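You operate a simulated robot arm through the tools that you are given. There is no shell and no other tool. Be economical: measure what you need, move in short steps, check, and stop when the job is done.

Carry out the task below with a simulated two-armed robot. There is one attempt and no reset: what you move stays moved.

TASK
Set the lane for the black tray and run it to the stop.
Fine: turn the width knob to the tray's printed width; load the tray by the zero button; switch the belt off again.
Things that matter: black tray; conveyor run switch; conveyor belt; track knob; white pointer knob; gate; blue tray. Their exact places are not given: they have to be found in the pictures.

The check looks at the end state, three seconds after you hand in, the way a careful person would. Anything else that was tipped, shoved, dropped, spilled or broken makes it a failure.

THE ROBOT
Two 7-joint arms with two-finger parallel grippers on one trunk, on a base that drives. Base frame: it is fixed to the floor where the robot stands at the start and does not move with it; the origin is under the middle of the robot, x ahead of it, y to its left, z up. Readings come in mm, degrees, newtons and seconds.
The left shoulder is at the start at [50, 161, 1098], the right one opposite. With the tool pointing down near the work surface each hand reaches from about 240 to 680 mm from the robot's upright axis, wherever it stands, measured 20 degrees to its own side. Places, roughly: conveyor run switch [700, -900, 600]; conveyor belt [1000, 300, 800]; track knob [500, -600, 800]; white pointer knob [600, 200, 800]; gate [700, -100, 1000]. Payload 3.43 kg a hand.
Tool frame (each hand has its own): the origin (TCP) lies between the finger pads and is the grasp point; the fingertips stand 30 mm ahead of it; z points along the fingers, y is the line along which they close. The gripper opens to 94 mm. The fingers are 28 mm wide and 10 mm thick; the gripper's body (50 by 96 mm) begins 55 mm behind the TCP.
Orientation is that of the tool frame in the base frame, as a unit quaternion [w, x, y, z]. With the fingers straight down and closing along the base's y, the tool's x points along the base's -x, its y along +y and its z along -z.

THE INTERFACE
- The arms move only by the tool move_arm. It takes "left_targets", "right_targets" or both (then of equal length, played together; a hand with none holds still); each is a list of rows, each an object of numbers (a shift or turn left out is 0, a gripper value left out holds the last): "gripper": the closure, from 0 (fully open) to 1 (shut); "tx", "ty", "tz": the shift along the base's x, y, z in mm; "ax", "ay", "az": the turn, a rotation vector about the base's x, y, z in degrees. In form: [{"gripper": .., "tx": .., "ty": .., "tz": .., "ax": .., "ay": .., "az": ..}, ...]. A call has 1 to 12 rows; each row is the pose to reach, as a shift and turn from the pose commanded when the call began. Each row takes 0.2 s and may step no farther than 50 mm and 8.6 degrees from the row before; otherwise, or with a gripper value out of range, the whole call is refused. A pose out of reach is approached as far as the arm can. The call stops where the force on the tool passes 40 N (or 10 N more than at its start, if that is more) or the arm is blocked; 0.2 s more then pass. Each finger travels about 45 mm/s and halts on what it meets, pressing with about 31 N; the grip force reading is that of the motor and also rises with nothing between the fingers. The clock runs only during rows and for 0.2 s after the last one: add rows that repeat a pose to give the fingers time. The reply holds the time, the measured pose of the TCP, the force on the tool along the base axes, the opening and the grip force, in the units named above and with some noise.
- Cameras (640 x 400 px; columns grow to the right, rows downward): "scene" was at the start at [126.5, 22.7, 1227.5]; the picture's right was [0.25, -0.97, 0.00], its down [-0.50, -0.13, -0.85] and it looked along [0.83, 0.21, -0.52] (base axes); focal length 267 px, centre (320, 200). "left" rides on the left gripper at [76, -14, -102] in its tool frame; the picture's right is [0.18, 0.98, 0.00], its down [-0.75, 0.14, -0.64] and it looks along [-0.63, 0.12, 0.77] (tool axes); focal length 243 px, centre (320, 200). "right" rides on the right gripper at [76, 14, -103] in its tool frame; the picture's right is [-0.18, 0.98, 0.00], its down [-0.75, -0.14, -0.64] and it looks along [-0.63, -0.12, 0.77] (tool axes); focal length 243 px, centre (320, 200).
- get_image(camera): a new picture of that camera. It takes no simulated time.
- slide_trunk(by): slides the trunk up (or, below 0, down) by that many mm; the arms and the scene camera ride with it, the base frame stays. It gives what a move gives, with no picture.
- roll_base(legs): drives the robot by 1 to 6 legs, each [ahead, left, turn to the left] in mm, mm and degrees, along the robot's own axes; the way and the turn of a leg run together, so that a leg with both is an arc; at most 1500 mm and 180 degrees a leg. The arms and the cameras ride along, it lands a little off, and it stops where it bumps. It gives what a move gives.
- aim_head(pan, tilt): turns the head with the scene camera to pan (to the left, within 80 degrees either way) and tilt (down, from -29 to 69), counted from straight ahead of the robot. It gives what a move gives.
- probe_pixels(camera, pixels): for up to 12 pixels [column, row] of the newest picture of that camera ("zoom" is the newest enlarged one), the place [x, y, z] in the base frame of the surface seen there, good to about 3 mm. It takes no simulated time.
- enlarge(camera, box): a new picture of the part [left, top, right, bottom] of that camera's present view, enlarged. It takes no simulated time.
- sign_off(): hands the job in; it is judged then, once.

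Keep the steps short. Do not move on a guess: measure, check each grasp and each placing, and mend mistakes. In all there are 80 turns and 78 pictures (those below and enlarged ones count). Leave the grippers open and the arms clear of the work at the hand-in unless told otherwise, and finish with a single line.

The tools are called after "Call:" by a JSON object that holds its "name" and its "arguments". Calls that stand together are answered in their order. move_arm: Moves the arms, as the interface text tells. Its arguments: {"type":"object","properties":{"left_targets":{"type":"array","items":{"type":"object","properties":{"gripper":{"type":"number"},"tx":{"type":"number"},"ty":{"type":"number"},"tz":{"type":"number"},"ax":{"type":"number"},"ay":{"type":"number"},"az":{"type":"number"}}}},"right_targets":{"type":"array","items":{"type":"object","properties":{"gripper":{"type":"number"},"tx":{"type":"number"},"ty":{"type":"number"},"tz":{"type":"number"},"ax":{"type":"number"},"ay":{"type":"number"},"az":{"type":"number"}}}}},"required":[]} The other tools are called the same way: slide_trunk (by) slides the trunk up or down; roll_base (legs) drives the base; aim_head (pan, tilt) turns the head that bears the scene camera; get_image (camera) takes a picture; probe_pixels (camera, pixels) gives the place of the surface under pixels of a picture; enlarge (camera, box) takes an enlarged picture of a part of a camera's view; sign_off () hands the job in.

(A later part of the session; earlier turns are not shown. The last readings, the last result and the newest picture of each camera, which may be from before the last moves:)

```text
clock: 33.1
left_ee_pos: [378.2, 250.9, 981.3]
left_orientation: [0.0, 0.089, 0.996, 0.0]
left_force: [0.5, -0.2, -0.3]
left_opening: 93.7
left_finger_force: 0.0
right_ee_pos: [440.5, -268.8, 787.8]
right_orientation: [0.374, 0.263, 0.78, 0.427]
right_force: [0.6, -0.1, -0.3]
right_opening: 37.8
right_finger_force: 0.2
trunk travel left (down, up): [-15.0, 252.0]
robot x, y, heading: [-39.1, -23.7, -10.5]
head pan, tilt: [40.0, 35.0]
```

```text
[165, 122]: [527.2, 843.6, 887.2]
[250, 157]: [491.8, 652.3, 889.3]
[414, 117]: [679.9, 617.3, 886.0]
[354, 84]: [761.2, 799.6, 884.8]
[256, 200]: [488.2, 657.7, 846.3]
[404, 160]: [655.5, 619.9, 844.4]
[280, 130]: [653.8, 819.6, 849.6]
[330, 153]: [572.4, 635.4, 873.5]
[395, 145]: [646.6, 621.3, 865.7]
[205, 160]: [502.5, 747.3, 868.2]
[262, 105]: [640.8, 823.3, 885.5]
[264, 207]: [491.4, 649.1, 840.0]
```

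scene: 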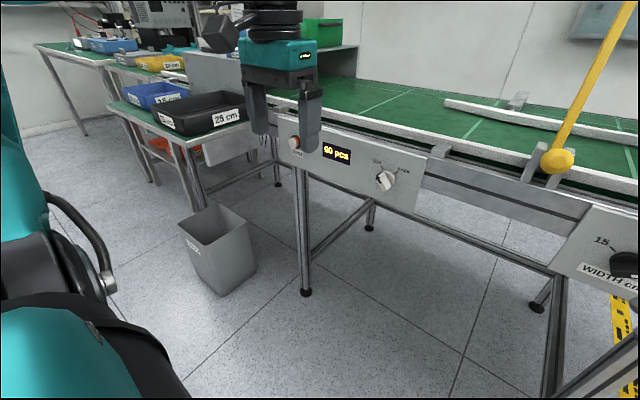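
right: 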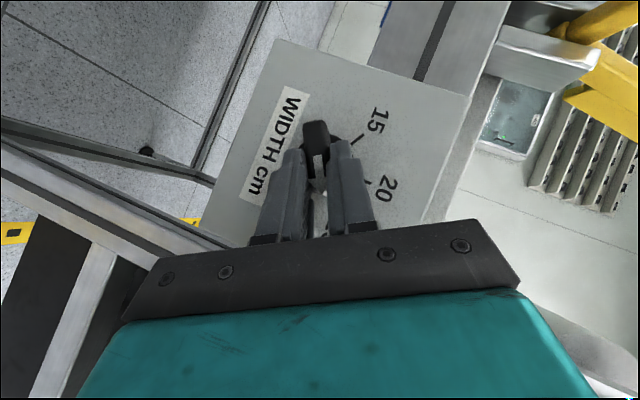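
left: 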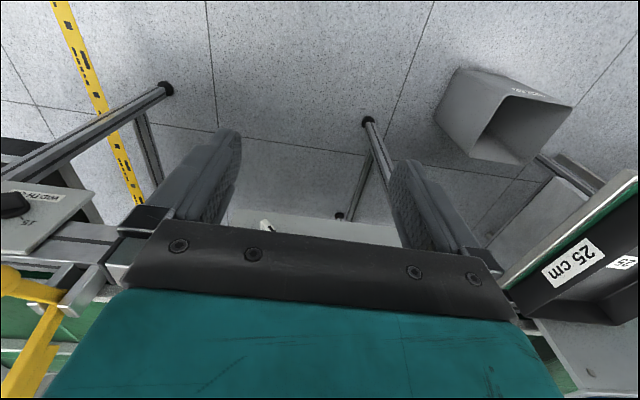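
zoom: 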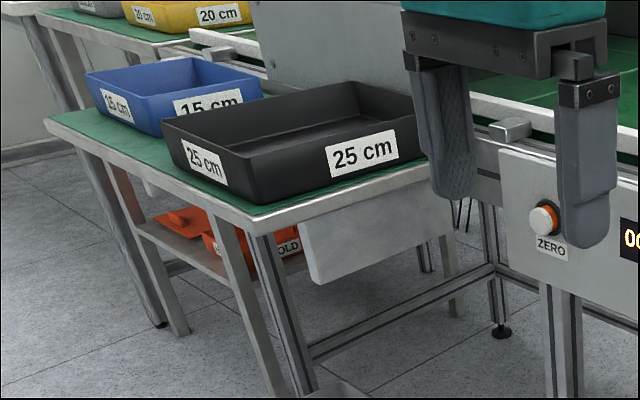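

The tray is already aligned with the belt: 250 mm across (n), about 195 mm along, rim at z≈888, table 841. I'll lift it with both hands on its two end walls. First back off, raise the trunk, and unwind the right wrist.

Call:
{"name": "roll_base", "arguments": {"legs": [[-120, 0, 0]]}}

Call:
{"name": "move_arm", "arguments": {"right_targets": [{"ax": -7.37, "ay": 1.38, "gripper": 0}, {"ax": -14.75, "ay": 2.76}, {"ax": -22.1, "ay": 4.14}, {"ax": -29.5, "ay": 5.52}, {"ax": -36.9, "ay": 6.9}, {"ax": -44.2, "ay": 8.28}, {"ax": -51.6, "ay": 9.66}, {"ax": -59, "ay": 11.0}, {"ax": -59, "ay": 11.0}]}}

Call:
{"name": "slide_trunk", "arguments": {"by": 110}}

Call:
{"name": "move_arm", "arguments": {"right_targets": [{"ax": 1.38, "ay": 7.37, "tz": 25}, {"ax": 2.76, "ay": 14.75, "tz": 50}, {"ax": 4.14, "ay": 22.1, "tz": 75}, {"ax": 5.52, "ay": 29.5, "tz": 100}, {"ax": 6.9, "ay": 36.9, "tz": 125}, {"ax": 8.28, "ay": 44.2, "tz": 150}, {"ax": 8.28, "ay": 44.2, "tz": 150}]}}

Call:
{"name": "aim_head", "arguments": {"pan": 20, "tilt": 69}}

Call:
{"name": "get_image", "arguments": {"camera": "scene"}}

```text
clock: 34.4
left_ee_pos: [260.6, 271.0, 981.1]
left_orientation: [0.0, 0.091, 0.996, 0.0]
left_force: [-0.1, 0.4, -0.3]
left_opening: 93.9
left_finger_force: 0.2
right_ee_pos: [322.3, -246.9, 789.0]
right_orientation: [0.373, 0.263, 0.78, 0.427]
right_force: [0.8, 0.3, 1.1]
right_opening: 37.7
right_finger_force: 0.1
trunk travel left (down, up): [-15.0, 252.0]
robot x, y, heading: [-163.6, 1.3, -10.4]
head pan, tilt: [40.0, 35.0]
```

```text
clock: 36.4
left_ee_pos: [260.3, 271.3, 981.5]
left_orientation: [0.0, 0.091, 0.996, 0.001]
left_force: [-1.8, 0.2, -1.0]
left_opening: 94.2
left_finger_force: 0.1
right_ee_pos: [321.5, -248.2, 788.9]
right_orientation: [0.381, 0.083, 0.92, -0.039]
right_force: [0.2, -0.2, 0.5]
right_opening: 94.1
right_finger_force: 0.0
trunk travel left (down, up): [-15.0, 252.0]
robot x, y, heading: [-157.5, -0.4, -10.2]
head pan, tilt: [40.0, 35.0]
```

```text
clock: 37.8
left_ee_pos: [260.5, 272.0, 1090.7]
left_orientation: [0.0, 0.09, 0.996, 0.0]
left_force: [-0.1, 0.2, -0.6]
left_opening: 94.1
left_finger_force: 0.0
right_ee_pos: [320.9, -248.3, 898.2]
right_orientation: [0.382, 0.084, 0.92, -0.038]
right_force: [0.1, 0.5, 0.2]
right_opening: 94.0
right_finger_force: 0.0
trunk travel left (down, up): [-125.0, 142.0]
robot x, y, heading: [-159.1, 2.2, -10.2]
head pan, tilt: [40.0, 35.0]
```

```text
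clock: 39.4
left_ee_pos: [260.8, 271.0, 1091.1]
left_orientation: [0.0, 0.091, 0.996, 0.001]
left_force: [-0.3, 0.4, -0.3]
left_opening: 94.2
left_finger_force: 0.1
right_ee_pos: [321.5, -249.2, 1049.1]
right_orientation: [0.0, 0.09, 0.996, -0.002]
right_force: [0.1, -0.2, 0.5]
right_opening: 94.5
right_finger_force: 0.1
trunk travel left (down, up): [-125.0, 142.0]
robot x, y, heading: [-159.5, 0.8, -10.6]
head pan, tilt: [40.0, 35.0]
```

```text
clock: 40.4
left_ee_pos: [260.7, 272.2, 1091.3]
left_orientation: [0.0, 0.09, 0.996, 0.0]
left_force: [0.3, 0.4, 0.2]
left_opening: 94.0
left_finger_force: 0.0
right_ee_pos: [322.1, -248.0, 1049.3]
right_orientation: [0.001, 0.089, 0.996, -0.002]
right_force: [-0.7, -0.2, 0.3]
right_opening: 93.7
right_finger_force: 0.0
trunk travel left (down, up): [-125.0, 142.0]
robot x, y, heading: [-160.9, 5.3, -10.4]
head pan, tilt: [20.0, 68.8]
```

```text
43 pictures are left
```

scene: 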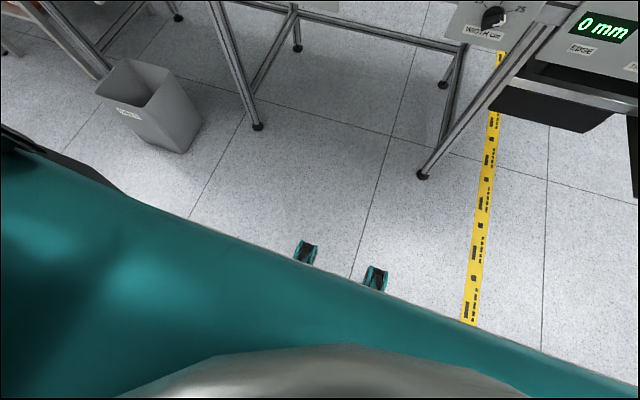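

I see teal base feet at (305,250), (375,278). Probing these plus bin and conveyor feet for driving clearance.

Call:
{"name": "probe_pixels", "arguments": {"camera": "scene", "pixels": [[305, 245], [376, 270], [257, 126], [422, 174], [180, 150], [130, 125], [145, 65], [200, 110], [10, 50], [100, 75]]}}

```text
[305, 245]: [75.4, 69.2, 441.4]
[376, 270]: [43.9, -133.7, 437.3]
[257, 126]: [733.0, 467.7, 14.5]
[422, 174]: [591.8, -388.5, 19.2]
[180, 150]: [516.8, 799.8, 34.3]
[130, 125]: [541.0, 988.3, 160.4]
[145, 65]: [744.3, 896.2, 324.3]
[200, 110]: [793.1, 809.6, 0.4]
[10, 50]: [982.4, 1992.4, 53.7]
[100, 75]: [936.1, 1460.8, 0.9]
```

Clear plan: drive left about 850 mm. First I'll look left to check that the floor is free.

Call:
{"name": "aim_head", "arguments": {"pan": 75, "tilt": 35}}

Call:
{"name": "get_image", "arguments": {"camera": "scene"}}

```text
clock: 41.6
left_ee_pos: [260.4, 271.9, 1091.4]
left_orientation: [0.001, 0.091, 0.996, 0.0]
left_force: [-0.5, 0.2, 0.9]
left_opening: 94.2
left_finger_force: 0.0
right_ee_pos: [322.1, -248.6, 1048.3]
right_orientation: [0.0, 0.09, 0.996, -0.002]
right_force: [-0.4, 0.7, -0.4]
right_opening: 94.1
right_finger_force: 0.0
trunk travel left (down, up): [-125.0, 142.0]
robot x, y, heading: [-162.6, 2.7, -10.2]
head pan, tilt: [75.0, 35.0]
```

```text
42 pictures are left
```

scene: 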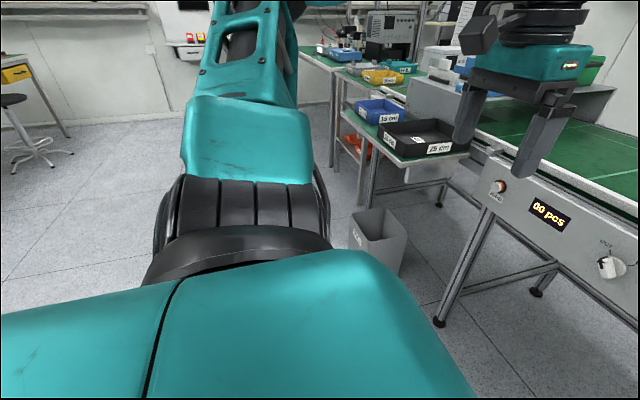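

Call:
{"name": "probe_pixels", "arguments": {"camera": "scene", "pixels": [[350, 222], [370, 243], [405, 237], [375, 210], [398, 268], [440, 155], [400, 165], [350, 120], [42, 160]]}}

```text
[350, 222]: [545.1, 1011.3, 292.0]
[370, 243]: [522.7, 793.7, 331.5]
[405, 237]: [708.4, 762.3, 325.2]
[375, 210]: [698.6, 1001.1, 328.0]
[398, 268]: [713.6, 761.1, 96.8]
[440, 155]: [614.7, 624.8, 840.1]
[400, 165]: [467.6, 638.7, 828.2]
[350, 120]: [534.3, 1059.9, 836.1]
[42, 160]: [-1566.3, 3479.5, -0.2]
```

Bin and table front both at about n≈345 from the origin line; robot reaches about 250 ahead. Drive left 854, then ahead 150.

Call:
{"name": "roll_base", "arguments": {"legs": [[0, 854, 0], [150, 0, -0.3]]}}

Call:
{"name": "aim_head", "arguments": {"pan": 0, "tilt": 45}}

Call:
{"name": "get_image", "arguments": {"camera": "scene"}}

```text
clock: 47.0
left_ee_pos: [567.9, 1055.3, 1091.4]
left_orientation: [0.0, 0.098, 0.995, 0.001]
left_force: [-0.6, -0.2, 0.5]
left_opening: 93.8
left_finger_force: 0.1
right_ee_pos: [618.9, 534.7, 1049.6]
right_orientation: [0.0, 0.099, 0.995, -0.002]
right_force: [0.0, 1.8, 0.3]
right_opening: 94.0
right_finger_force: 0.0
trunk travel left (down, up): [-125.0, 142.0]
robot x, y, heading: [143.7, 793.8, -11.4]
head pan, tilt: [75.0, 35.0]
```

```text
clock: 48.5
left_ee_pos: [567.5, 1055.5, 1091.1]
left_orientation: [0.001, 0.098, 0.995, 0.0]
left_force: [0.2, 0.1, 0.0]
left_opening: 94.2
left_finger_force: 0.0
right_ee_pos: [619.7, 534.0, 1048.5]
right_orientation: [0.001, 0.098, 0.995, -0.002]
right_force: [0.5, -0.1, 0.4]
right_opening: 94.2
right_finger_force: 0.0
trunk travel left (down, up): [-125.0, 142.0]
robot x, y, heading: [142.7, 792.8, -11.5]
head pan, tilt: [0.0, 45.0]
```

```text
41 pictures are left
```

scene: 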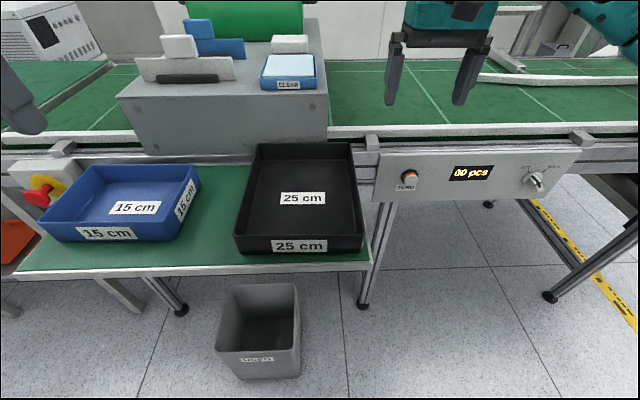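

Call:
{"name": "probe_pixels", "arguments": {"camera": "scene", "pixels": [[236, 236], [363, 238], [351, 146], [259, 146], [299, 242], [258, 190], [355, 190], [199, 170], [185, 238], [220, 100], [245, 190], [300, 180]]}}

Call:
{"name": "enlarge", "arguments": {"camera": "scene", "box": [170, 120, 410, 270]}}

```text
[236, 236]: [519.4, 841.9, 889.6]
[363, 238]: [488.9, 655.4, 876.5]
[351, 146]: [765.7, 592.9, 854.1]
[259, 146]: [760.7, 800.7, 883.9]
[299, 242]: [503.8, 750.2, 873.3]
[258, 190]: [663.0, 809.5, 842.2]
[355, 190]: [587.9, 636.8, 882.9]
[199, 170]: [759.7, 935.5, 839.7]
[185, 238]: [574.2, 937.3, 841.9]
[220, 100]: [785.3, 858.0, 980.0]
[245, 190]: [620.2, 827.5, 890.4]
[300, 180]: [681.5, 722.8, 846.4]
```

```text
2.67 times, centred on (290, 195) of scene
```

zoom: 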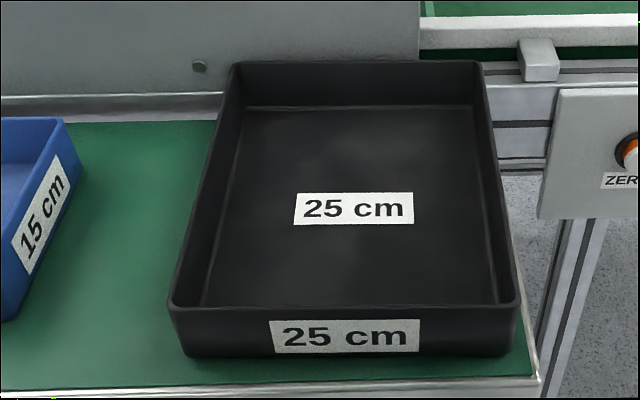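

Tray confirmed: 245–250 mm across, ~190 mm along; end walls at the left and right. I'll bring both hands over these walls, at height, with half-open fingers.

Call:
{"name": "move_arm", "arguments": {"left_targets": [{"gripper": 0.4, "tx": 11.6, "ty": -38.9, "tz": -18}, {"tx": 23.2, "ty": -77.9, "tz": -36}, {"tx": 34.8, "ty": -116.8, "tz": -54}, {"tx": 46.4, "ty": -155.7, "tz": -72}, {"tx": 58, "ty": -194.7, "tz": -90}, {"tx": 69.6, "ty": -233.6, "tz": -108}, {"tx": 69.6, "ty": -233.6, "tz": -131}], "right_targets": [{"gripper": 0.4, "tx": -2.9, "ty": 16.8, "tz": -12}, {"tx": -5.8, "ty": 33.6, "tz": -24}, {"tx": -8.7, "ty": 50.4, "tz": -36}, {"tx": -11.6, "ty": 67.2, "tz": -48}, {"tx": -14.5, "ty": 84, "tz": -60}, {"tx": -17.4, "ty": 100.8, "tz": -72}, {"tx": -17.4, "ty": 100.8, "tz": -89}]}}

Call:
{"name": "get_image", "arguments": {"camera": "scene"}}

Call:
{"name": "get_image", "arguments": {"camera": "left"}}

Call:
{"name": "get_image", "arguments": {"camera": "right"}}

```text
clock: 50.1
left_ee_pos: [629.6, 836.8, 962.2]
left_orientation: [0.001, 0.098, 0.995, -0.001]
left_force: [-0.3, -0.1, 0.1]
left_opening: 56.4
left_finger_force: 0.1
left hand out of reach, approached as far as the arm can: row 6, 7
right_ee_pos: [601.3, 634.0, 958.4]
right_orientation: [0.0, 0.098, 0.995, -0.002]
right_force: [0.0, -1.2, -0.6]
right_opening: 56.5
right_finger_force: 0.0
trunk travel left (down, up): [-125.0, 142.0]
robot x, y, heading: [140.6, 789.6, -11.6]
head pan, tilt: [0.0, 45.0]
```

```text
39 pictures are left
```

scene: 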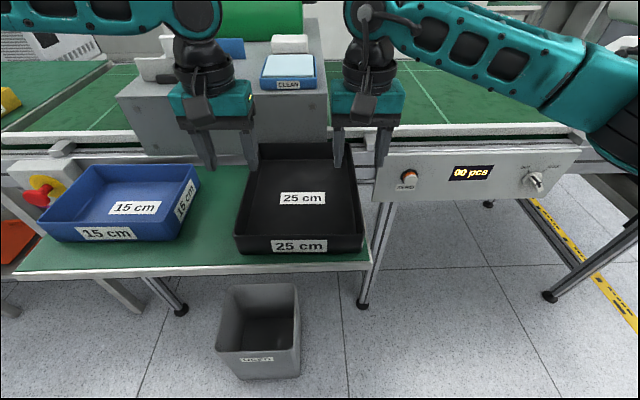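

```text
38 pictures are left
```

left: 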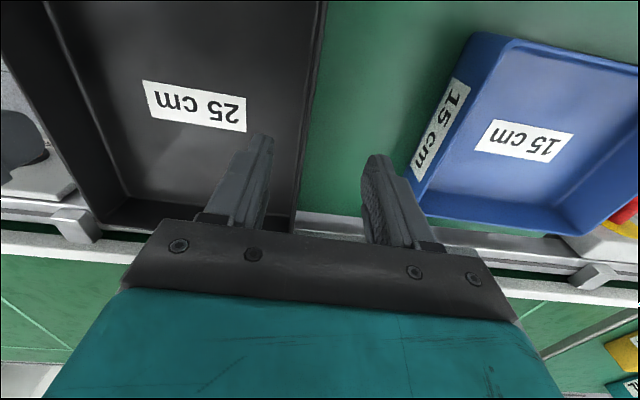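

```text
37 pictures are left
```

right: 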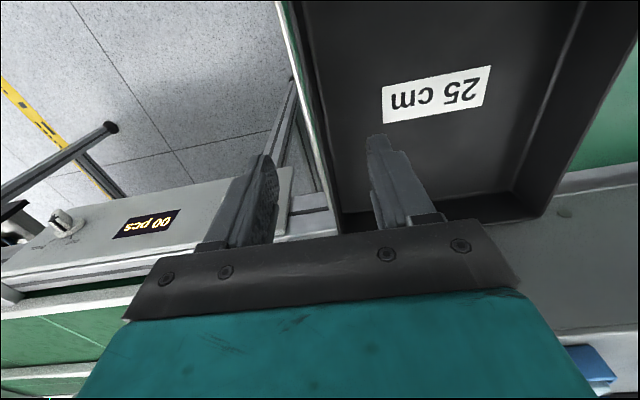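

The left hand is short by ~15 mm toward the middle. I'll shift the robot 35 mm right so both hands have comfortable reach.

Call:
{"name": "roll_base", "arguments": {"legs": [[0, -40, 0.8]]}}

```text
clock: 51.0
left_ee_pos: [620.5, 806.0, 963.7]
left_orientation: [0.001, 0.091, 0.996, -0.001]
left_force: [-0.3, -1.2, -0.2]
left_opening: 56.4
left_finger_force: 0.0
right_ee_pos: [597.0, 602.5, 959.4]
right_orientation: [0.001, 0.091, 0.996, -0.002]
right_force: [0.0, -0.4, -0.3]
right_opening: 56.7
right_finger_force: 0.0
trunk travel left (down, up): [-125.0, 142.0]
robot x, y, heading: [136.4, 754.7, -10.8]
head pan, tilt: [0.0, 45.0]
```

Call:
{"name": "move_arm", "arguments": {"left_targets": [{"tx": 16.6, "ty": 15.9, "tz": 0}, {"tx": 16.6, "ty": 15.9, "tz": -20}, {"tx": 16.6, "ty": 15.9, "tz": -30}], "right_targets": [{"tx": 5, "ty": 32.5, "tz": 0}, {"tx": 5, "ty": 32.5, "tz": -15}, {"tx": 5, "ty": 32.5, "tz": -26}]}}

Call:
{"name": "get_image", "arguments": {"camera": "left"}}

Call:
{"name": "get_image", "arguments": {"camera": "right"}}

```text
clock: 51.8
left_ee_pos: [636.9, 820.8, 932.0]
left_orientation: [0.001, 0.092, 0.996, 0.0]
left_force: [-0.2, -0.3, -0.2]
left_opening: 56.4
left_finger_force: 0.0
right_ee_pos: [603.4, 635.3, 932.9]
right_orientation: [0.001, 0.09, 0.996, -0.002]
right_force: [-0.3, -0.4, -0.7]
right_opening: 56.4
right_finger_force: 0.1
trunk travel left (down, up): [-125.0, 142.0]
robot x, y, heading: [131.3, 754.1, -10.5]
head pan, tilt: [0.0, 45.0]
```

```text
36 pictures are left
```

left: 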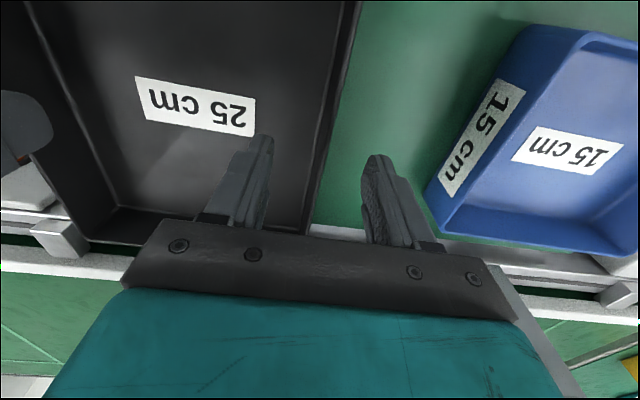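

```text
35 pictures are left
```

right: 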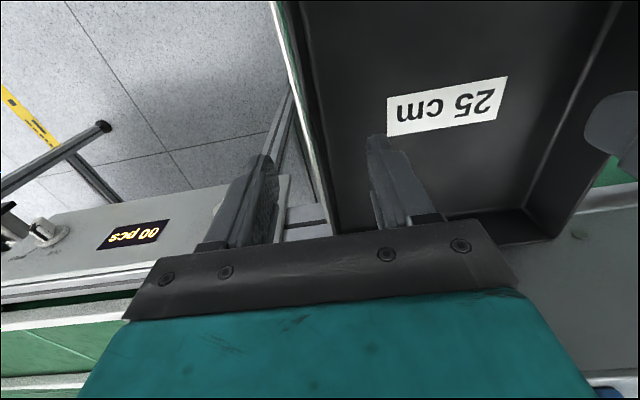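

Both walls sit between the fingers. Lowering 45 mm to z≈887.

Call:
{"name": "move_arm", "arguments": {"left_targets": [{"tz": -15}, {"tz": -30}, {"tz": -45}, {"tz": -45}], "right_targets": [{"tz": -15}, {"tz": -30}, {"tz": -46}, {"tz": -46}]}}

Call:
{"name": "get_image", "arguments": {"camera": "scene"}}

```text
clock: 52.8
left_ee_pos: [630.7, 833.5, 891.8]
left_orientation: [0.002, 0.092, 0.996, -0.001]
left_force: [-0.4, -0.2, 0.3]
left_opening: 56.4
left_finger_force: 0.0
left hand out of reach, approached as far as the arm can: row 1, 2, 3, 4
right_ee_pos: [601.0, 634.4, 886.5]
right_orientation: [0.001, 0.09, 0.996, -0.002]
right_force: [0.6, 0.6, -0.3]
right_opening: 56.7
right_finger_force: 0.1
trunk travel left (down, up): [-125.0, 142.0]
robot x, y, heading: [135.2, 751.9, -10.8]
head pan, tilt: [0.0, 45.0]
```

```text
34 pictures are left
```

scene: 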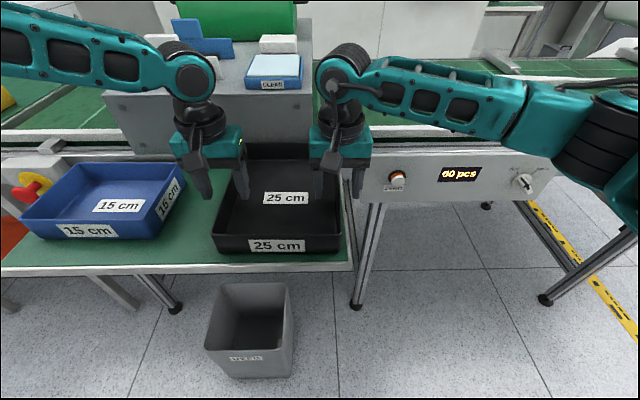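

The left arm's limit depends on height; I'll raise both hands 45 mm where it was fine, recentre the left, then lower with the trunk instead.

Call:
{"name": "move_arm", "arguments": {"left_targets": [{"tz": 20}, {"tz": 45, "tx": 3, "ty": -6}, {"tz": 60, "tx": 6.5, "ty": -12}, {"tz": 60, "tx": 6.5, "ty": -12}], "right_targets": [{"tz": 20}, {"tz": 45}, {"tz": 65}, {"tz": 65}]}}

Call:
{"name": "slide_trunk", "arguments": {"by": -64}}

Call:
{"name": "get_image", "arguments": {"camera": "scene"}}

```text
clock: 53.8
left_ee_pos: [636.4, 819.9, 952.8]
left_orientation: [0.0, 0.092, 0.996, -0.001]
left_force: [0.0, -0.2, 0.4]
left_opening: 56.3
left_finger_force: 0.1
right_ee_pos: [600.9, 634.2, 953.7]
right_orientation: [0.0, 0.091, 0.996, -0.001]
right_force: [-0.1, 0.3, -0.6]
right_opening: 56.3
right_finger_force: 0.0
trunk travel left (down, up): [-125.0, 142.0]
robot x, y, heading: [134.6, 751.2, -10.6]
head pan, tilt: [0.0, 45.0]
```

```text
clock: 54.8
left_ee_pos: [637.6, 819.4, 888.0]
left_orientation: [0.001, 0.091, 0.996, -0.001]
left_force: [0.2, -0.9, 0.0]
left_opening: 56.6
left_finger_force: 0.1
right_ee_pos: [601.4, 634.4, 890.6]
right_orientation: [0.0, 0.09, 0.996, -0.002]
right_force: [-0.7, -0.4, -0.3]
right_opening: 56.3
right_finger_force: 0.1
trunk travel left (down, up): [-61.0, 206.0]
robot x, y, heading: [136.1, 752.9, -10.6]
head pan, tilt: [0.0, 45.0]
```

```text
33 pictures are left
```

scene: 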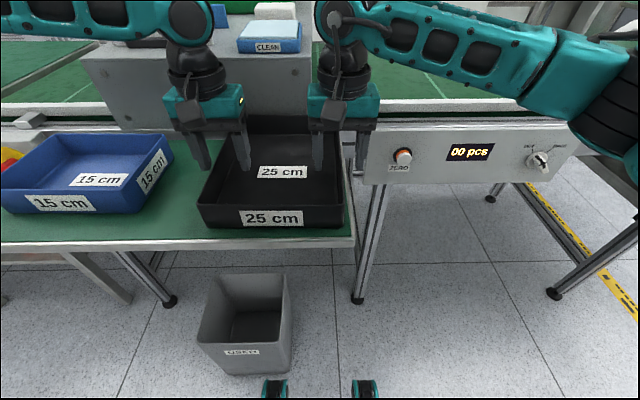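

Positions good: left z 888, right 890, walls between the fingers. Closing both.

Call:
{"name": "move_arm", "arguments": {"left_targets": [{"gripper": 0.6}, {"gripper": 0.8}, {"gripper": 1}, {"gripper": 1}, {"gripper": 1}, {"gripper": 1}], "right_targets": [{"gripper": 0.6}, {"gripper": 0.8}, {"gripper": 1}, {"gripper": 1}, {"gripper": 1}, {"gripper": 1}]}}

Call:
{"name": "get_image", "arguments": {"camera": "left"}}

```text
clock: 56.2
left_ee_pos: [638.3, 824.6, 888.0]
left_orientation: [0.001, 0.09, 0.996, 0.004]
left_force: [7.0, 36.0, 3.6]
left_opening: 8.5
left_finger_force: 31.5
right_ee_pos: [600.9, 631.1, 891.6]
right_orientation: [0.0, 0.093, 0.996, -0.006]
right_force: [-4.7, -30.0, 1.9]
right_opening: 8.2
right_finger_force: 30.7
trunk travel left (down, up): [-61.0, 206.0]
robot x, y, heading: [135.1, 752.9, -10.3]
head pan, tilt: [0.0, 45.0]
```

```text
32 pictures are left
```

left: 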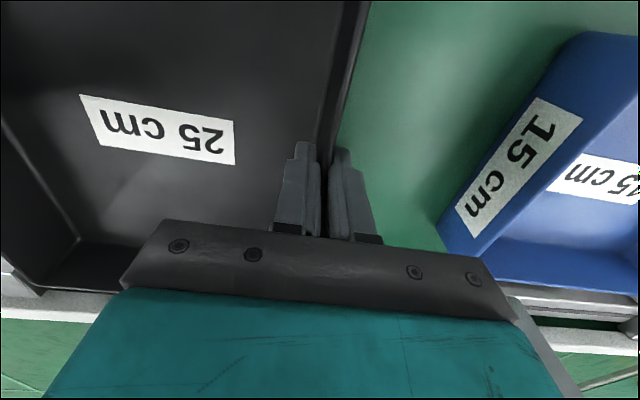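

Both gripped (8 mm). An internal pull of ~33 N exists; I'll relax the commanded spacing by a few mm.

Call:
{"name": "move_arm", "arguments": {"left_targets": [{"tx": 0.5, "ty": 3}, {"tx": 0.9, "ty": 5}], "right_targets": [{"tx": -0.3, "ty": -2}, {"tx": -0.6, "ty": -3.3}]}}

```text
clock: 56.8
left_ee_pos: [636.7, 824.2, 888.7]
left_orientation: [0.001, 0.093, 0.996, -0.002]
left_force: [4.6, 13.8, 3.2]
left_opening: 8.2
left_finger_force: 31.6
right_ee_pos: [600.3, 630.1, 890.1]
right_orientation: [0.001, 0.09, 0.996, -0.001]
right_force: [0.1, -13.5, 0.3]
right_opening: 8.2
right_finger_force: 30.7
trunk travel left (down, up): [-61.0, 206.0]
robot x, y, heading: [135.7, 755.2, -10.7]
head pan, tilt: [0.0, 45.0]
```

Now lift with the trunk, 30 mm first, then check.

Call:
{"name": "slide_trunk", "arguments": {"by": 30}}

Call:
{"name": "get_image", "arguments": {"camera": "scene"}}

```text
clock: 57.5
left_ee_pos: [637.7, 824.0, 917.5]
left_orientation: [0.001, 0.093, 0.996, -0.002]
left_force: [0.0, 3.3, -2.2]
left_opening: 8.2
left_finger_force: 30.8
right_ee_pos: [600.7, 631.7, 919.4]
right_orientation: [0.001, 0.09, 0.996, -0.001]
right_force: [0.8, -2.8, -1.1]
right_opening: 8.0
right_finger_force: 30.6
trunk travel left (down, up): [-91.0, 176.0]
robot x, y, heading: [135.0, 755.3, -10.8]
head pan, tilt: [0.0, 45.0]
```

```text
31 pictures are left
```

scene: 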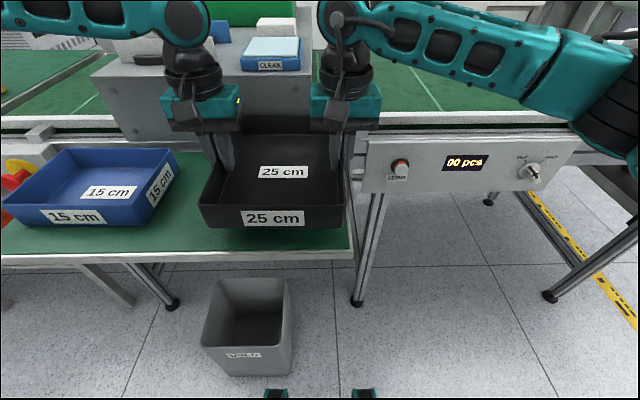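

The tray is held level and light. Raise 60 mm more, then look down at my own base to judge driving clearance next to the table.

Call:
{"name": "slide_trunk", "arguments": {"by": 60}}

Call:
{"name": "aim_head", "arguments": {"pan": 0, "tilt": 69}}

Call:
{"name": "get_image", "arguments": {"camera": "scene"}}

Call:
{"name": "probe_pixels", "arguments": {"camera": "scene", "pixels": [[280, 320], [365, 320], [320, 390], [320, 350], [200, 390], [440, 390], [350, 60], [300, 250]]}}

```text
clock: 58.5
left_ee_pos: [639.1, 824.6, 977.3]
left_orientation: [0.001, 0.091, 0.996, -0.002]
left_force: [-1.4, -6.3, -2.2]
left_opening: 8.2
left_finger_force: 30.6
right_ee_pos: [601.9, 632.0, 979.7]
right_orientation: [0.001, 0.09, 0.996, -0.001]
right_force: [2.0, 6.5, -2.0]
right_opening: 8.3
right_finger_force: 31.2
trunk travel left (down, up): [-151.0, 116.0]
robot x, y, heading: [133.7, 757.6, -10.4]
head pan, tilt: [0.0, 45.0]
```

```text
clock: 59.4
left_ee_pos: [638.3, 823.5, 978.5]
left_orientation: [0.0, 0.091, 0.996, -0.002]
left_force: [-3.9, -13.9, -1.2]
left_opening: 8.5
left_finger_force: 30.5
right_ee_pos: [600.9, 631.4, 979.6]
right_orientation: [0.001, 0.09, 0.996, -0.001]
right_force: [3.5, 13.5, -1.2]
right_opening: 8.0
right_finger_force: 30.9
trunk travel left (down, up): [-151.0, 116.0]
robot x, y, heading: [132.1, 751.8, -10.8]
head pan, tilt: [0.0, 68.8]
```

```text
30 pictures are left
```

scene: 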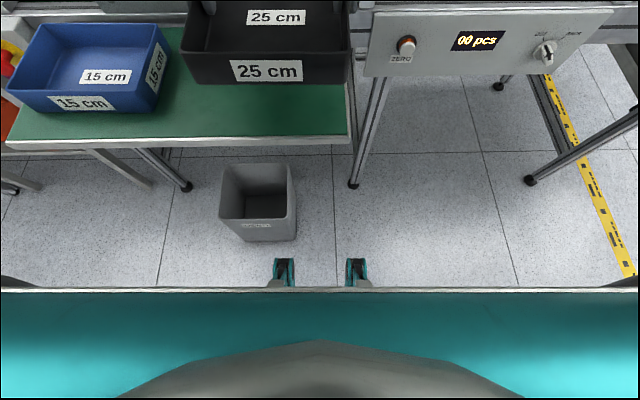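

```text
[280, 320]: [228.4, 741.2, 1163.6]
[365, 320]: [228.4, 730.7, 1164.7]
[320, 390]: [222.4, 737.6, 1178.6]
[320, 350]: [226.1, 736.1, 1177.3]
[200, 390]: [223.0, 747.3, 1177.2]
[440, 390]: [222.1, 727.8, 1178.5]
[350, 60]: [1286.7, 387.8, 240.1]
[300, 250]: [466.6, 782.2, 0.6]
```

Call:
{"name": "probe_pixels", "arguments": {"camera": "scene", "pixels": [[18, 283], [620, 284], [320, 285], [200, 285], [440, 285], [120, 284], [560, 284], [284, 262], [357, 262], [284, 283], [60, 284], [600, 286]]}}

Call:
{"name": "enlarge", "arguments": {"camera": "scene", "box": [440, 200, 640, 300]}}

```text
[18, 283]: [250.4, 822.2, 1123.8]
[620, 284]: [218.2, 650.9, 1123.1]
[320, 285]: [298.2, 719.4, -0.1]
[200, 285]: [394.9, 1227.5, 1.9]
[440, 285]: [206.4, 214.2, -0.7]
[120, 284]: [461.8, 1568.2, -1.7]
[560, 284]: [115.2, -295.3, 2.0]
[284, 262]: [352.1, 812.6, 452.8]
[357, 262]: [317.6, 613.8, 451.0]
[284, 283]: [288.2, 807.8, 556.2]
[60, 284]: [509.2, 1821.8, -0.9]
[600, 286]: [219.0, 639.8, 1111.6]
```

```text
3.20 times, centred on (540, 250) of scene
```

zoom: 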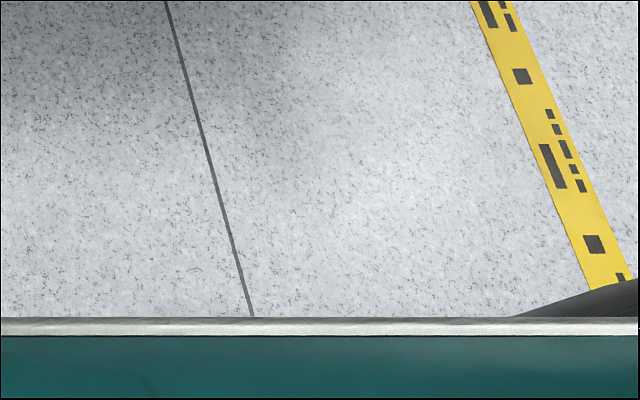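

The floor is visible within 170 mm ahead of the axis, so the base is shallow and won't overlap the table. Before driving I'll check the left forearm's clearance over the items behind the table.

Call:
{"name": "aim_head", "arguments": {"pan": 15, "tilt": 28}}

Call:
{"name": "get_image", "arguments": {"camera": "scene"}}

Call:
{"name": "probe_pixels", "arguments": {"camera": "scene", "pixels": [[60, 120], [130, 125], [200, 120], [20, 110], [240, 130], [300, 60], [360, 70], [290, 95], [235, 90], [330, 180], [420, 160], [520, 150]]}}

```text
clock: 60.5
left_ee_pos: [638.5, 825.0, 978.0]
left_orientation: [0.001, 0.091, 0.996, -0.002]
left_force: [-3.8, -19.0, -2.3]
left_opening: 8.3
left_finger_force: 30.7
right_ee_pos: [601.5, 632.0, 979.2]
right_orientation: [0.0, 0.089, 0.996, 0.0]
right_force: [4.1, 18.5, -2.2]
right_opening: 8.5
right_finger_force: 31.0
trunk travel left (down, up): [-151.0, 116.0]
robot x, y, heading: [135.5, 753.7, -10.5]
head pan, tilt: [15.0, 28.0]
```

```text
28 pictures are left
```

scene: 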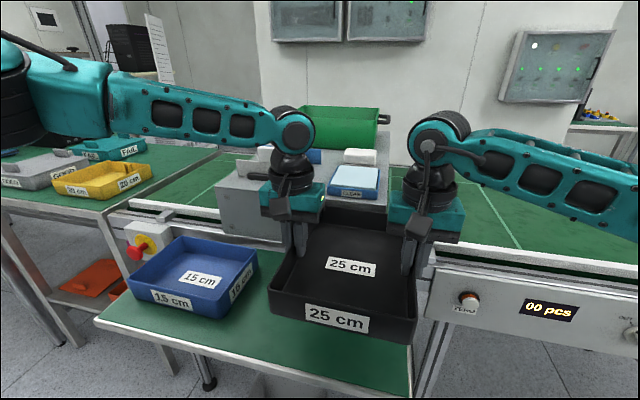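

```text
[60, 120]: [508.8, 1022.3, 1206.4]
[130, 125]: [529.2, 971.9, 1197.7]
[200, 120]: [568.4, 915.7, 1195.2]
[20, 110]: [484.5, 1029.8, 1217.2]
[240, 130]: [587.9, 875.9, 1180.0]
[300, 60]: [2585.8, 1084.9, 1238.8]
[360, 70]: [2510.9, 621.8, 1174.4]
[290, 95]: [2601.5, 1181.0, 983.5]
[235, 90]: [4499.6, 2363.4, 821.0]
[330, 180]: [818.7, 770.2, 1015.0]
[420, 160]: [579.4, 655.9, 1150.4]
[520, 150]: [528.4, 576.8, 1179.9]
```

Forearms are at z≈1190, well above the shelf items. Relax the spacing by 1 mm each, then drive right 268 mm.

Call:
{"name": "move_arm", "arguments": {"left_targets": [{"ty": -1.2}, {"ty": -1.2}], "right_targets": [{"ty": 1.2}, {"ty": 1.2}]}}

Call:
{"name": "roll_base", "arguments": {"legs": [[0, -268, 0]]}}

Call:
{"name": "get_image", "arguments": {"camera": "scene"}}

```text
clock: 61.1
left_ee_pos: [639.2, 824.0, 978.7]
left_orientation: [0.001, 0.092, 0.996, 0.0]
left_force: [-3.7, -10.9, -2.4]
left_opening: 8.3
left_finger_force: 30.8
right_ee_pos: [602.6, 631.9, 979.7]
right_orientation: [0.001, 0.091, 0.996, -0.002]
right_force: [3.7, 10.0, -1.6]
right_opening: 8.5
right_finger_force: 30.8
trunk travel left (down, up): [-151.0, 116.0]
robot x, y, heading: [135.0, 753.5, -10.7]
head pan, tilt: [15.0, 28.0]
```

```text
clock: 63.0
left_ee_pos: [589.2, 556.9, 977.6]
left_orientation: [0.001, 0.093, 0.996, 0.0]
left_force: [-0.8, 3.2, -1.8]
left_opening: 8.3
left_finger_force: 30.9
right_ee_pos: [551.0, 365.8, 979.4]
right_orientation: [0.001, 0.093, 0.996, -0.002]
right_force: [0.9, -4.0, -1.7]
right_opening: 8.3
right_finger_force: 31.2
trunk travel left (down, up): [-151.0, 116.0]
robot x, y, heading: [85.7, 491.7, -10.7]
head pan, tilt: [15.0, 28.0]
```

```text
27 pictures are left
```

scene: 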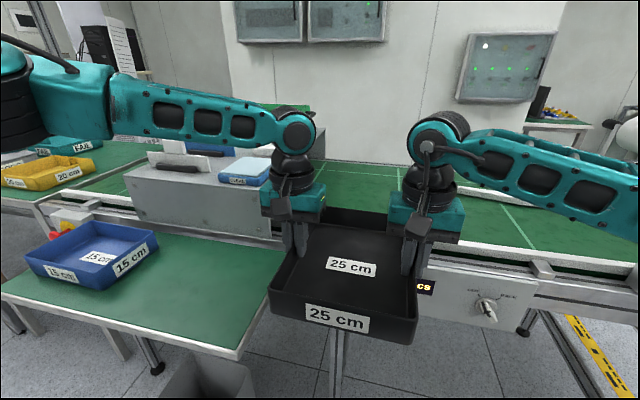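

Tray centre is now at the zero button's line. Check the grey box's right edge before moving in over the belt.

Call:
{"name": "probe_pixels", "arguments": {"camera": "scene", "pixels": [[255, 225], [262, 190], [250, 165], [275, 172], [240, 185], [180, 240], [330, 195], [440, 210], [470, 255], [230, 210]]}}

Call:
{"name": "enlarge", "arguments": {"camera": "scene", "box": [200, 80, 440, 260]}}

```text
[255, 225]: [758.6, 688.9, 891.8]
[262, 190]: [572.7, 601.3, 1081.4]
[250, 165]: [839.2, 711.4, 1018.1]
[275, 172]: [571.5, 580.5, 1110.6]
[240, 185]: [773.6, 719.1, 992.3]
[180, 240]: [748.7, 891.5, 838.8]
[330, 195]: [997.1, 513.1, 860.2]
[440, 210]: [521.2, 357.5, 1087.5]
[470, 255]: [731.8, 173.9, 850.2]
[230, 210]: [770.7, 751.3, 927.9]
```

```text
2.22 times, centred on (320, 170) of scene
```

zoom: 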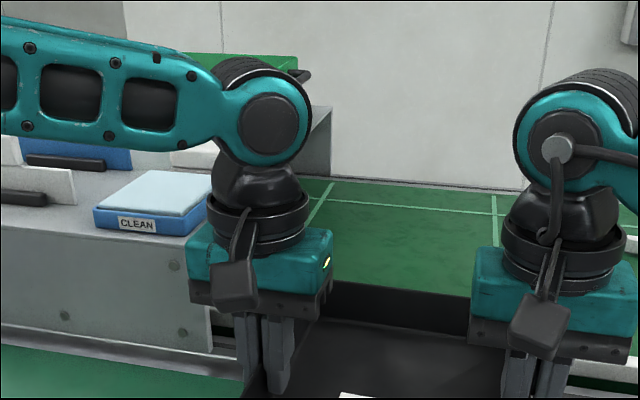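

The box edge is ~60 mm clear of the left hand. Drive ahead 200 mm.

Call:
{"name": "roll_base", "arguments": {"legs": [[200, 0, 0]]}}

Call:
{"name": "aim_head", "arguments": {"pan": 10, "tilt": 42}}

Call:
{"name": "get_image", "arguments": {"camera": "scene"}}

```text
clock: 64.6
left_ee_pos: [784.6, 520.1, 978.4]
left_orientation: [0.0, 0.094, 0.996, 0.0]
left_force: [-0.6, -1.2, -2.2]
left_opening: 8.4
left_finger_force: 30.7
right_ee_pos: [747.3, 327.4, 979.7]
right_orientation: [0.0, 0.095, 0.996, -0.003]
right_force: [1.6, 0.6, -2.5]
right_opening: 8.2
right_finger_force: 30.8
trunk travel left (down, up): [-151.0, 116.0]
robot x, y, heading: [283.7, 449.6, -11.0]
head pan, tilt: [15.0, 28.0]
```

```text
clock: 65.4
left_ee_pos: [785.9, 519.7, 978.5]
left_orientation: [-0.001, 0.094, 0.996, 0.0]
left_force: [-0.2, 0.4, -2.0]
left_opening: 8.2
left_finger_force: 30.9
right_ee_pos: [746.3, 327.3, 980.2]
right_orientation: [0.0, 0.095, 0.995, -0.003]
right_force: [0.7, 0.3, -2.6]
right_opening: 8.4
right_finger_force: 31.2
trunk travel left (down, up): [-151.0, 116.0]
robot x, y, heading: [282.1, 454.3, -11.2]
head pan, tilt: [10.0, 42.0]
```

```text
25 pictures are left
```

scene: 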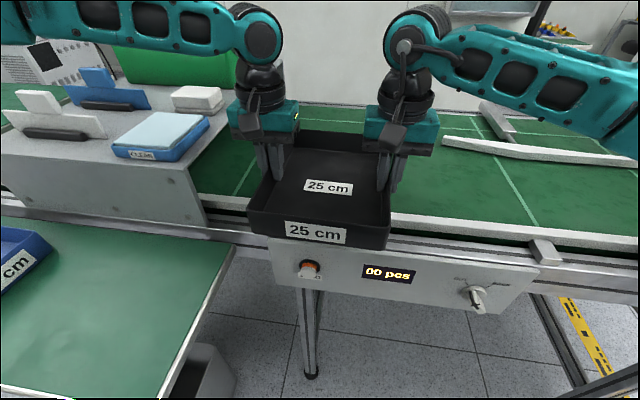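

Next extend both arms together, 90 mm first.

Call:
{"name": "move_arm", "arguments": {"left_targets": [{"tx": 22, "ty": -4.1}, {"tx": 44, "ty": -8.2}, {"tx": 66, "ty": -12.3}, {"tx": 88, "ty": -16.5}], "right_targets": [{"tx": 22, "ty": -4.1}, {"tx": 44, "ty": -8.2}, {"tx": 66, "ty": -12.3}, {"tx": 88, "ty": -16.5}]}}

```text
clock: 66.0
left_ee_pos: [814.3, 524.5, 984.4]
left_orientation: [0.004, 0.096, 0.995, -0.01]
left_force: [7.6, -1.5, -2.6]
left_opening: 9.4
left_finger_force: 31.3
left hand out of reach, approached as far as the arm can: row 1, 2, 3
right_ee_pos: [787.5, 331.2, 980.8]
right_orientation: [-0.001, 0.082, 0.997, 0.006]
right_force: [-7.6, 1.5, -0.9]
right_opening: 8.8
right_finger_force: 30.8
trunk travel left (down, up): [-151.0, 116.0]
robot x, y, heading: [281.9, 450.1, -11.1]
head pan, tilt: [10.0, 42.0]
stopped in row 3 (left hand): the force on the tool passed its limit (the readings are from after the stop); the commanded pose is now the measured one
```

The left arm dislikes reaching inward. I'll square the tray again, then shift both hands leftward relative to the robot (left arm opens up), and let the base compensate.

Call:
{"name": "move_arm", "arguments": {"left_targets": [{"tx": 0, "ty": 0, "tz": -2}, {"tx": 4, "ty": 20, "tz": -4}, {"tx": 7.5, "ty": 40, "tz": -4}, {"tx": 11, "ty": 59, "tz": -4}, {"tx": 11, "ty": 59, "tz": -4}], "right_targets": [{"tx": -8.8, "ty": 1.7, "tz": 0}, {"tx": -4.8, "ty": 21.7}, {"tx": -1.3, "ty": 41.7}, {"tx": 2.2, "ty": 60.7}, {"tx": 2.2, "ty": 60.7}]}}

```text
clock: 67.2
left_ee_pos: [824.5, 582.2, 982.5]
left_orientation: [0.003, 0.099, 0.995, -0.01]
left_force: [4.7, 3.4, -2.9]
left_opening: 8.6
left_finger_force: 30.6
right_ee_pos: [790.9, 390.0, 979.3]
right_orientation: [0.001, 0.084, 0.996, 0.006]
right_force: [-3.8, -3.2, -1.1]
right_opening: 8.3
right_finger_force: 31.9
trunk travel left (down, up): [-151.0, 116.0]
robot x, y, heading: [278.1, 452.8, -10.9]
head pan, tilt: [10.0, 42.0]
```

That works. Now shift base right 70 mm (back on the button's line), then extend.

Call:
{"name": "roll_base", "arguments": {"legs": [[0, -70, 0]]}}

Call:
{"name": "move_arm", "arguments": {"left_targets": [{"tx": 20, "ty": -3.7}, {"tx": 40, "ty": -7.5}, {"tx": 60, "ty": -11.2}, {"tx": 60, "ty": -11.2}], "right_targets": [{"tx": 20, "ty": -3.7}, {"tx": 40, "ty": -7.5}, {"tx": 60, "ty": -11.2}, {"tx": 60, "ty": -11.2}]}}

```text
clock: 68.2
left_ee_pos: [812.4, 514.6, 982.2]
left_orientation: [0.003, 0.099, 0.995, -0.009]
left_force: [4.9, 5.2, -2.7]
left_opening: 8.6
left_finger_force: 31.1
right_ee_pos: [776.8, 322.2, 980.6]
right_orientation: [0.001, 0.085, 0.996, 0.006]
right_force: [-4.8, -5.5, -1.5]
right_opening: 8.4
right_finger_force: 30.7
trunk travel left (down, up): [-151.0, 116.0]
robot x, y, heading: [269.6, 384.1, -11.1]
head pan, tilt: [10.0, 42.0]
```

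```text
clock: 69.2
left_ee_pos: [859.2, 509.8, 985.5]
left_orientation: [0.006, 0.101, 0.995, -0.014]
left_force: [4.4, -25.6, -3.6]
left_opening: 9.9
left_finger_force: 30.8
left hand out of reach, approached as far as the arm can: row 3, 4
right_ee_pos: [835.8, 315.7, 979.8]
right_orientation: [0.0, 0.08, 0.997, 0.009]
right_force: [-4.3, 26.0, -0.8]
right_opening: 9.0
right_finger_force: 31.1
trunk travel left (down, up): [-151.0, 116.0]
robot x, y, heading: [265.1, 382.3, -10.9]
head pan, tilt: [10.0, 42.0]
```

Left is at its limit here; the robot now stands 290 mm from the table edge, so I'll square the tray (right hand back ~12 mm) and drive the last ~75 mm with the base.

Call:
{"name": "move_arm", "arguments": {"left_targets": [{"tx": -1, "ty": 0.3}, {"tx": -1, "ty": 0.3}, {"tx": -1, "ty": 0.3}], "right_targets": [{"tx": -6, "ty": 2.3}, {"tx": -13, "ty": 3.6}, {"tx": -13, "ty": 3.6}]}}

Call:
{"name": "roll_base", "arguments": {"legs": [[76, 0, 0.3]]}}

Call:
{"name": "get_image", "arguments": {"camera": "scene"}}

```text
clock: 70.0
left_ee_pos: [857.9, 511.7, 985.0]
left_orientation: [0.003, 0.099, 0.995, -0.013]
left_force: [-4.2, -30.7, -2.6]
left_opening: 8.5
left_finger_force: 30.6
right_ee_pos: [824.1, 318.5, 980.0]
right_orientation: [0.001, 0.083, 0.997, 0.008]
right_force: [4.5, 31.0, -1.6]
right_opening: 8.0
right_finger_force: 30.7
trunk travel left (down, up): [-151.0, 116.0]
robot x, y, heading: [267.4, 383.1, -11.1]
head pan, tilt: [10.0, 42.0]
```

```text
clock: 71.1
left_ee_pos: [930.1, 501.4, 984.4]
left_orientation: [0.003, 0.097, 0.995, -0.013]
left_force: [-3.2, -32.8, -4.4]
left_opening: 8.6
left_finger_force: 31.3
right_ee_pos: [897.1, 307.0, 980.2]
right_orientation: [0.001, 0.079, 0.997, 0.009]
right_force: [3.9, 31.6, -0.6]
right_opening: 8.4
right_finger_force: 31.0
trunk travel left (down, up): [-151.0, 116.0]
robot x, y, heading: [337.5, 369.7, -10.8]
head pan, tilt: [10.0, 42.0]
```

```text
24 pictures are left
```

scene: 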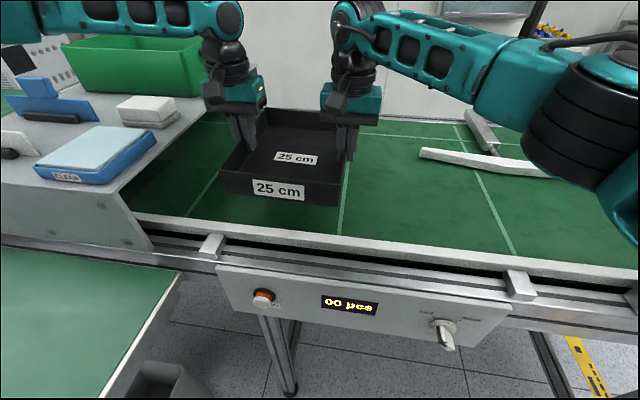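

Tray is over the lane. Relax the spacing, and measure the tray's near rim against the near rail.

Call:
{"name": "move_arm", "arguments": {"left_targets": [{"ty": -1.5}, {"ty": -2}], "right_targets": [{"ty": 1.5}, {"ty": 2}]}}

Call:
{"name": "enlarge", "arguments": {"camera": "scene", "box": [180, 90, 420, 250]}}

Call:
{"name": "probe_pixels", "arguments": {"camera": "zoom", "pixels": [[120, 218], [420, 245], [420, 290], [120, 270], [300, 380], [300, 372], [300, 365], [120, 345], [500, 385], [460, 100], [230, 60], [420, 238]]}}

```text
clock: 71.7
left_ee_pos: [929.0, 501.3, 984.4]
left_orientation: [0.005, 0.094, 0.996, -0.012]
left_force: [4.1, 9.8, -2.5]
left_opening: 8.4
left_finger_force: 30.4
right_ee_pos: [895.7, 307.3, 979.8]
right_orientation: [0.001, 0.081, 0.997, 0.008]
right_force: [-5.6, -9.7, -2.9]
right_opening: 8.2
right_finger_force: 31.2
trunk travel left (down, up): [-151.0, 116.0]
robot x, y, heading: [338.7, 374.2, -10.3]
head pan, tilt: [10.0, 42.0]
```

```text
2.50 times, centred on (300, 170) of scene
```

zoom: 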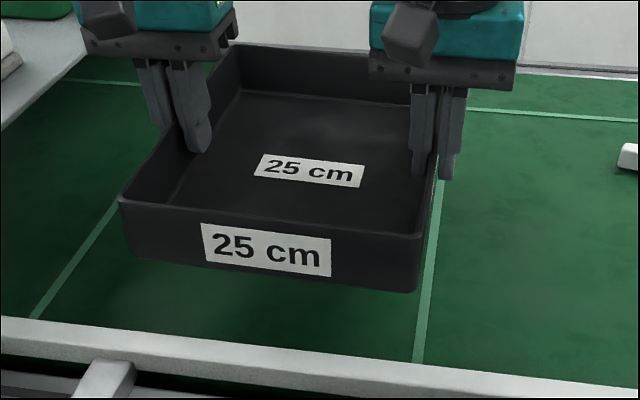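

```text
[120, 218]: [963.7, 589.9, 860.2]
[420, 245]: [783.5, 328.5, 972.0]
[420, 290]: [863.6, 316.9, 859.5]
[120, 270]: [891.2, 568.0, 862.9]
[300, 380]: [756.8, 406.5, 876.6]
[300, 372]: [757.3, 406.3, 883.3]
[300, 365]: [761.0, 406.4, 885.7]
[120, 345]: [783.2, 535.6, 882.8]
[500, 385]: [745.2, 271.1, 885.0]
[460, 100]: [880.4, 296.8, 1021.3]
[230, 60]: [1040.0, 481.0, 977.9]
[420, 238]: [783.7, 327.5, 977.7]
```

Call:
{"name": "probe_pixels", "arguments": {"camera": "zoom", "pixels": [[124, 206], [135, 208], [265, 225], [415, 240], [300, 352], [300, 348], [300, 344], [420, 364], [420, 368], [60, 322], [235, 50], [360, 55]]}}

```text
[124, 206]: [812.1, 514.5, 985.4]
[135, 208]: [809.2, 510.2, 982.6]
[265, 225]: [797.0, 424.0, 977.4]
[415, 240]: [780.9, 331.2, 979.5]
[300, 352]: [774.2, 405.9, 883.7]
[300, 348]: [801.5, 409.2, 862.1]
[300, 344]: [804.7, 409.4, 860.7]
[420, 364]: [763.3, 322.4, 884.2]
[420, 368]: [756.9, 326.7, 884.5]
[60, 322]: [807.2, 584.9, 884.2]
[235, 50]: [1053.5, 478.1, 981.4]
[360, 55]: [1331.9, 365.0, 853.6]
```

Refined: belt yaw 9.75°, tray aligned; lane runs 697–962, the tray 713–~960. I'll shift it 6 mm toward me, level the left hand 5 mm down, then lower with the trunk.

Call:
{"name": "move_arm", "arguments": {"left_targets": [{"tx": -3, "ty": 0.5, "tz": -2.5}, {"tx": -6.4, "ty": 1.1, "tz": -5}, {"tx": -6.4, "ty": 1.1, "tz": -5}], "right_targets": [{"tx": -3, "ty": 0.5}, {"tx": -6.4, "ty": 1.1}, {"tx": -6.4, "ty": 1.1}]}}

Call:
{"name": "slide_trunk", "arguments": {"by": -60}}

Call:
{"name": "enlarge", "arguments": {"camera": "scene", "box": [180, 60, 420, 220]}}

```text
clock: 72.5
left_ee_pos: [925.2, 501.0, 979.3]
left_orientation: [0.003, 0.095, 0.995, -0.013]
left_force: [5.6, 19.8, -2.4]
left_opening: 8.2
left_finger_force: 30.4
right_ee_pos: [890.2, 307.8, 979.7]
right_orientation: [0.001, 0.082, 0.997, 0.007]
right_force: [-4.4, -20.9, -0.9]
right_opening: 8.4
right_finger_force: 30.7
trunk travel left (down, up): [-151.0, 116.0]
robot x, y, heading: [340.5, 368.3, -10.8]
head pan, tilt: [10.0, 42.0]
```

```text
clock: 73.5
left_ee_pos: [924.2, 502.5, 918.7]
left_orientation: [0.004, 0.097, 0.995, -0.012]
left_force: [6.1, 24.9, -1.7]
left_opening: 8.5
left_finger_force: 31.0
right_ee_pos: [889.8, 309.3, 920.2]
right_orientation: [0.001, 0.081, 0.997, 0.007]
right_force: [-6.0, -23.9, -1.1]
right_opening: 8.3
right_finger_force: 30.5
trunk travel left (down, up): [-91.0, 176.0]
robot x, y, heading: [338.6, 368.8, -10.9]
head pan, tilt: [10.0, 42.0]
```

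```text
2.50 times, centred on (300, 140) of scene
```

zoom: 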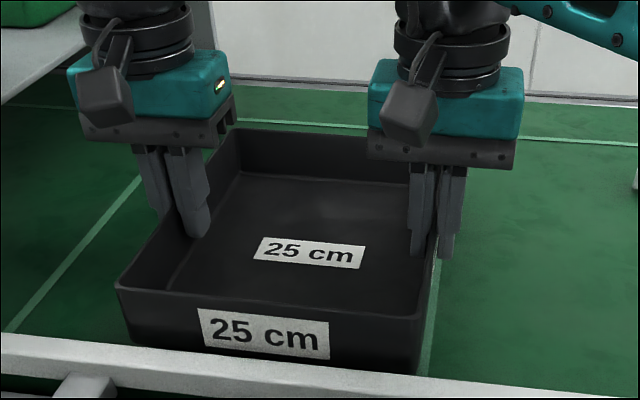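

About 10 mm above the belt. Relax spacing and lower 10 mm more.

Call:
{"name": "move_arm", "arguments": {"left_targets": [{"ty": 1.2}, {"ty": 1.5}], "right_targets": [{"ty": -1}, {"ty": -1.3}]}}

Call:
{"name": "slide_trunk", "arguments": {"by": -10.5}}

```text
clock: 74.1
left_ee_pos: [923.8, 502.5, 919.9]
left_orientation: [0.004, 0.096, 0.995, -0.012]
left_force: [3.9, 19.3, -0.9]
left_opening: 8.6
left_finger_force: 30.9
right_ee_pos: [889.8, 309.5, 920.3]
right_orientation: [0.0, 0.079, 0.997, 0.008]
right_force: [-4.6, -19.1, -1.8]
right_opening: 8.3
right_finger_force: 30.6
trunk travel left (down, up): [-91.0, 176.0]
robot x, y, heading: [342.8, 372.2, -10.7]
head pan, tilt: [10.0, 42.0]
```

```text
clock: 74.7
left_ee_pos: [925.2, 502.4, 909.1]
left_orientation: [0.004, 0.096, 0.995, -0.013]
left_force: [3.5, 17.5, -1.7]
left_opening: 8.5
left_finger_force: 31.2
right_ee_pos: [888.8, 310.4, 910.4]
right_orientation: [0.001, 0.079, 0.997, 0.009]
right_force: [-3.8, -18.7, -1.9]
right_opening: 8.4
right_finger_force: 31.0
trunk travel left (down, up): [-80.0, 186.0]
robot x, y, heading: [341.4, 367.2, -10.8]
head pan, tilt: [10.0, 42.0]
```

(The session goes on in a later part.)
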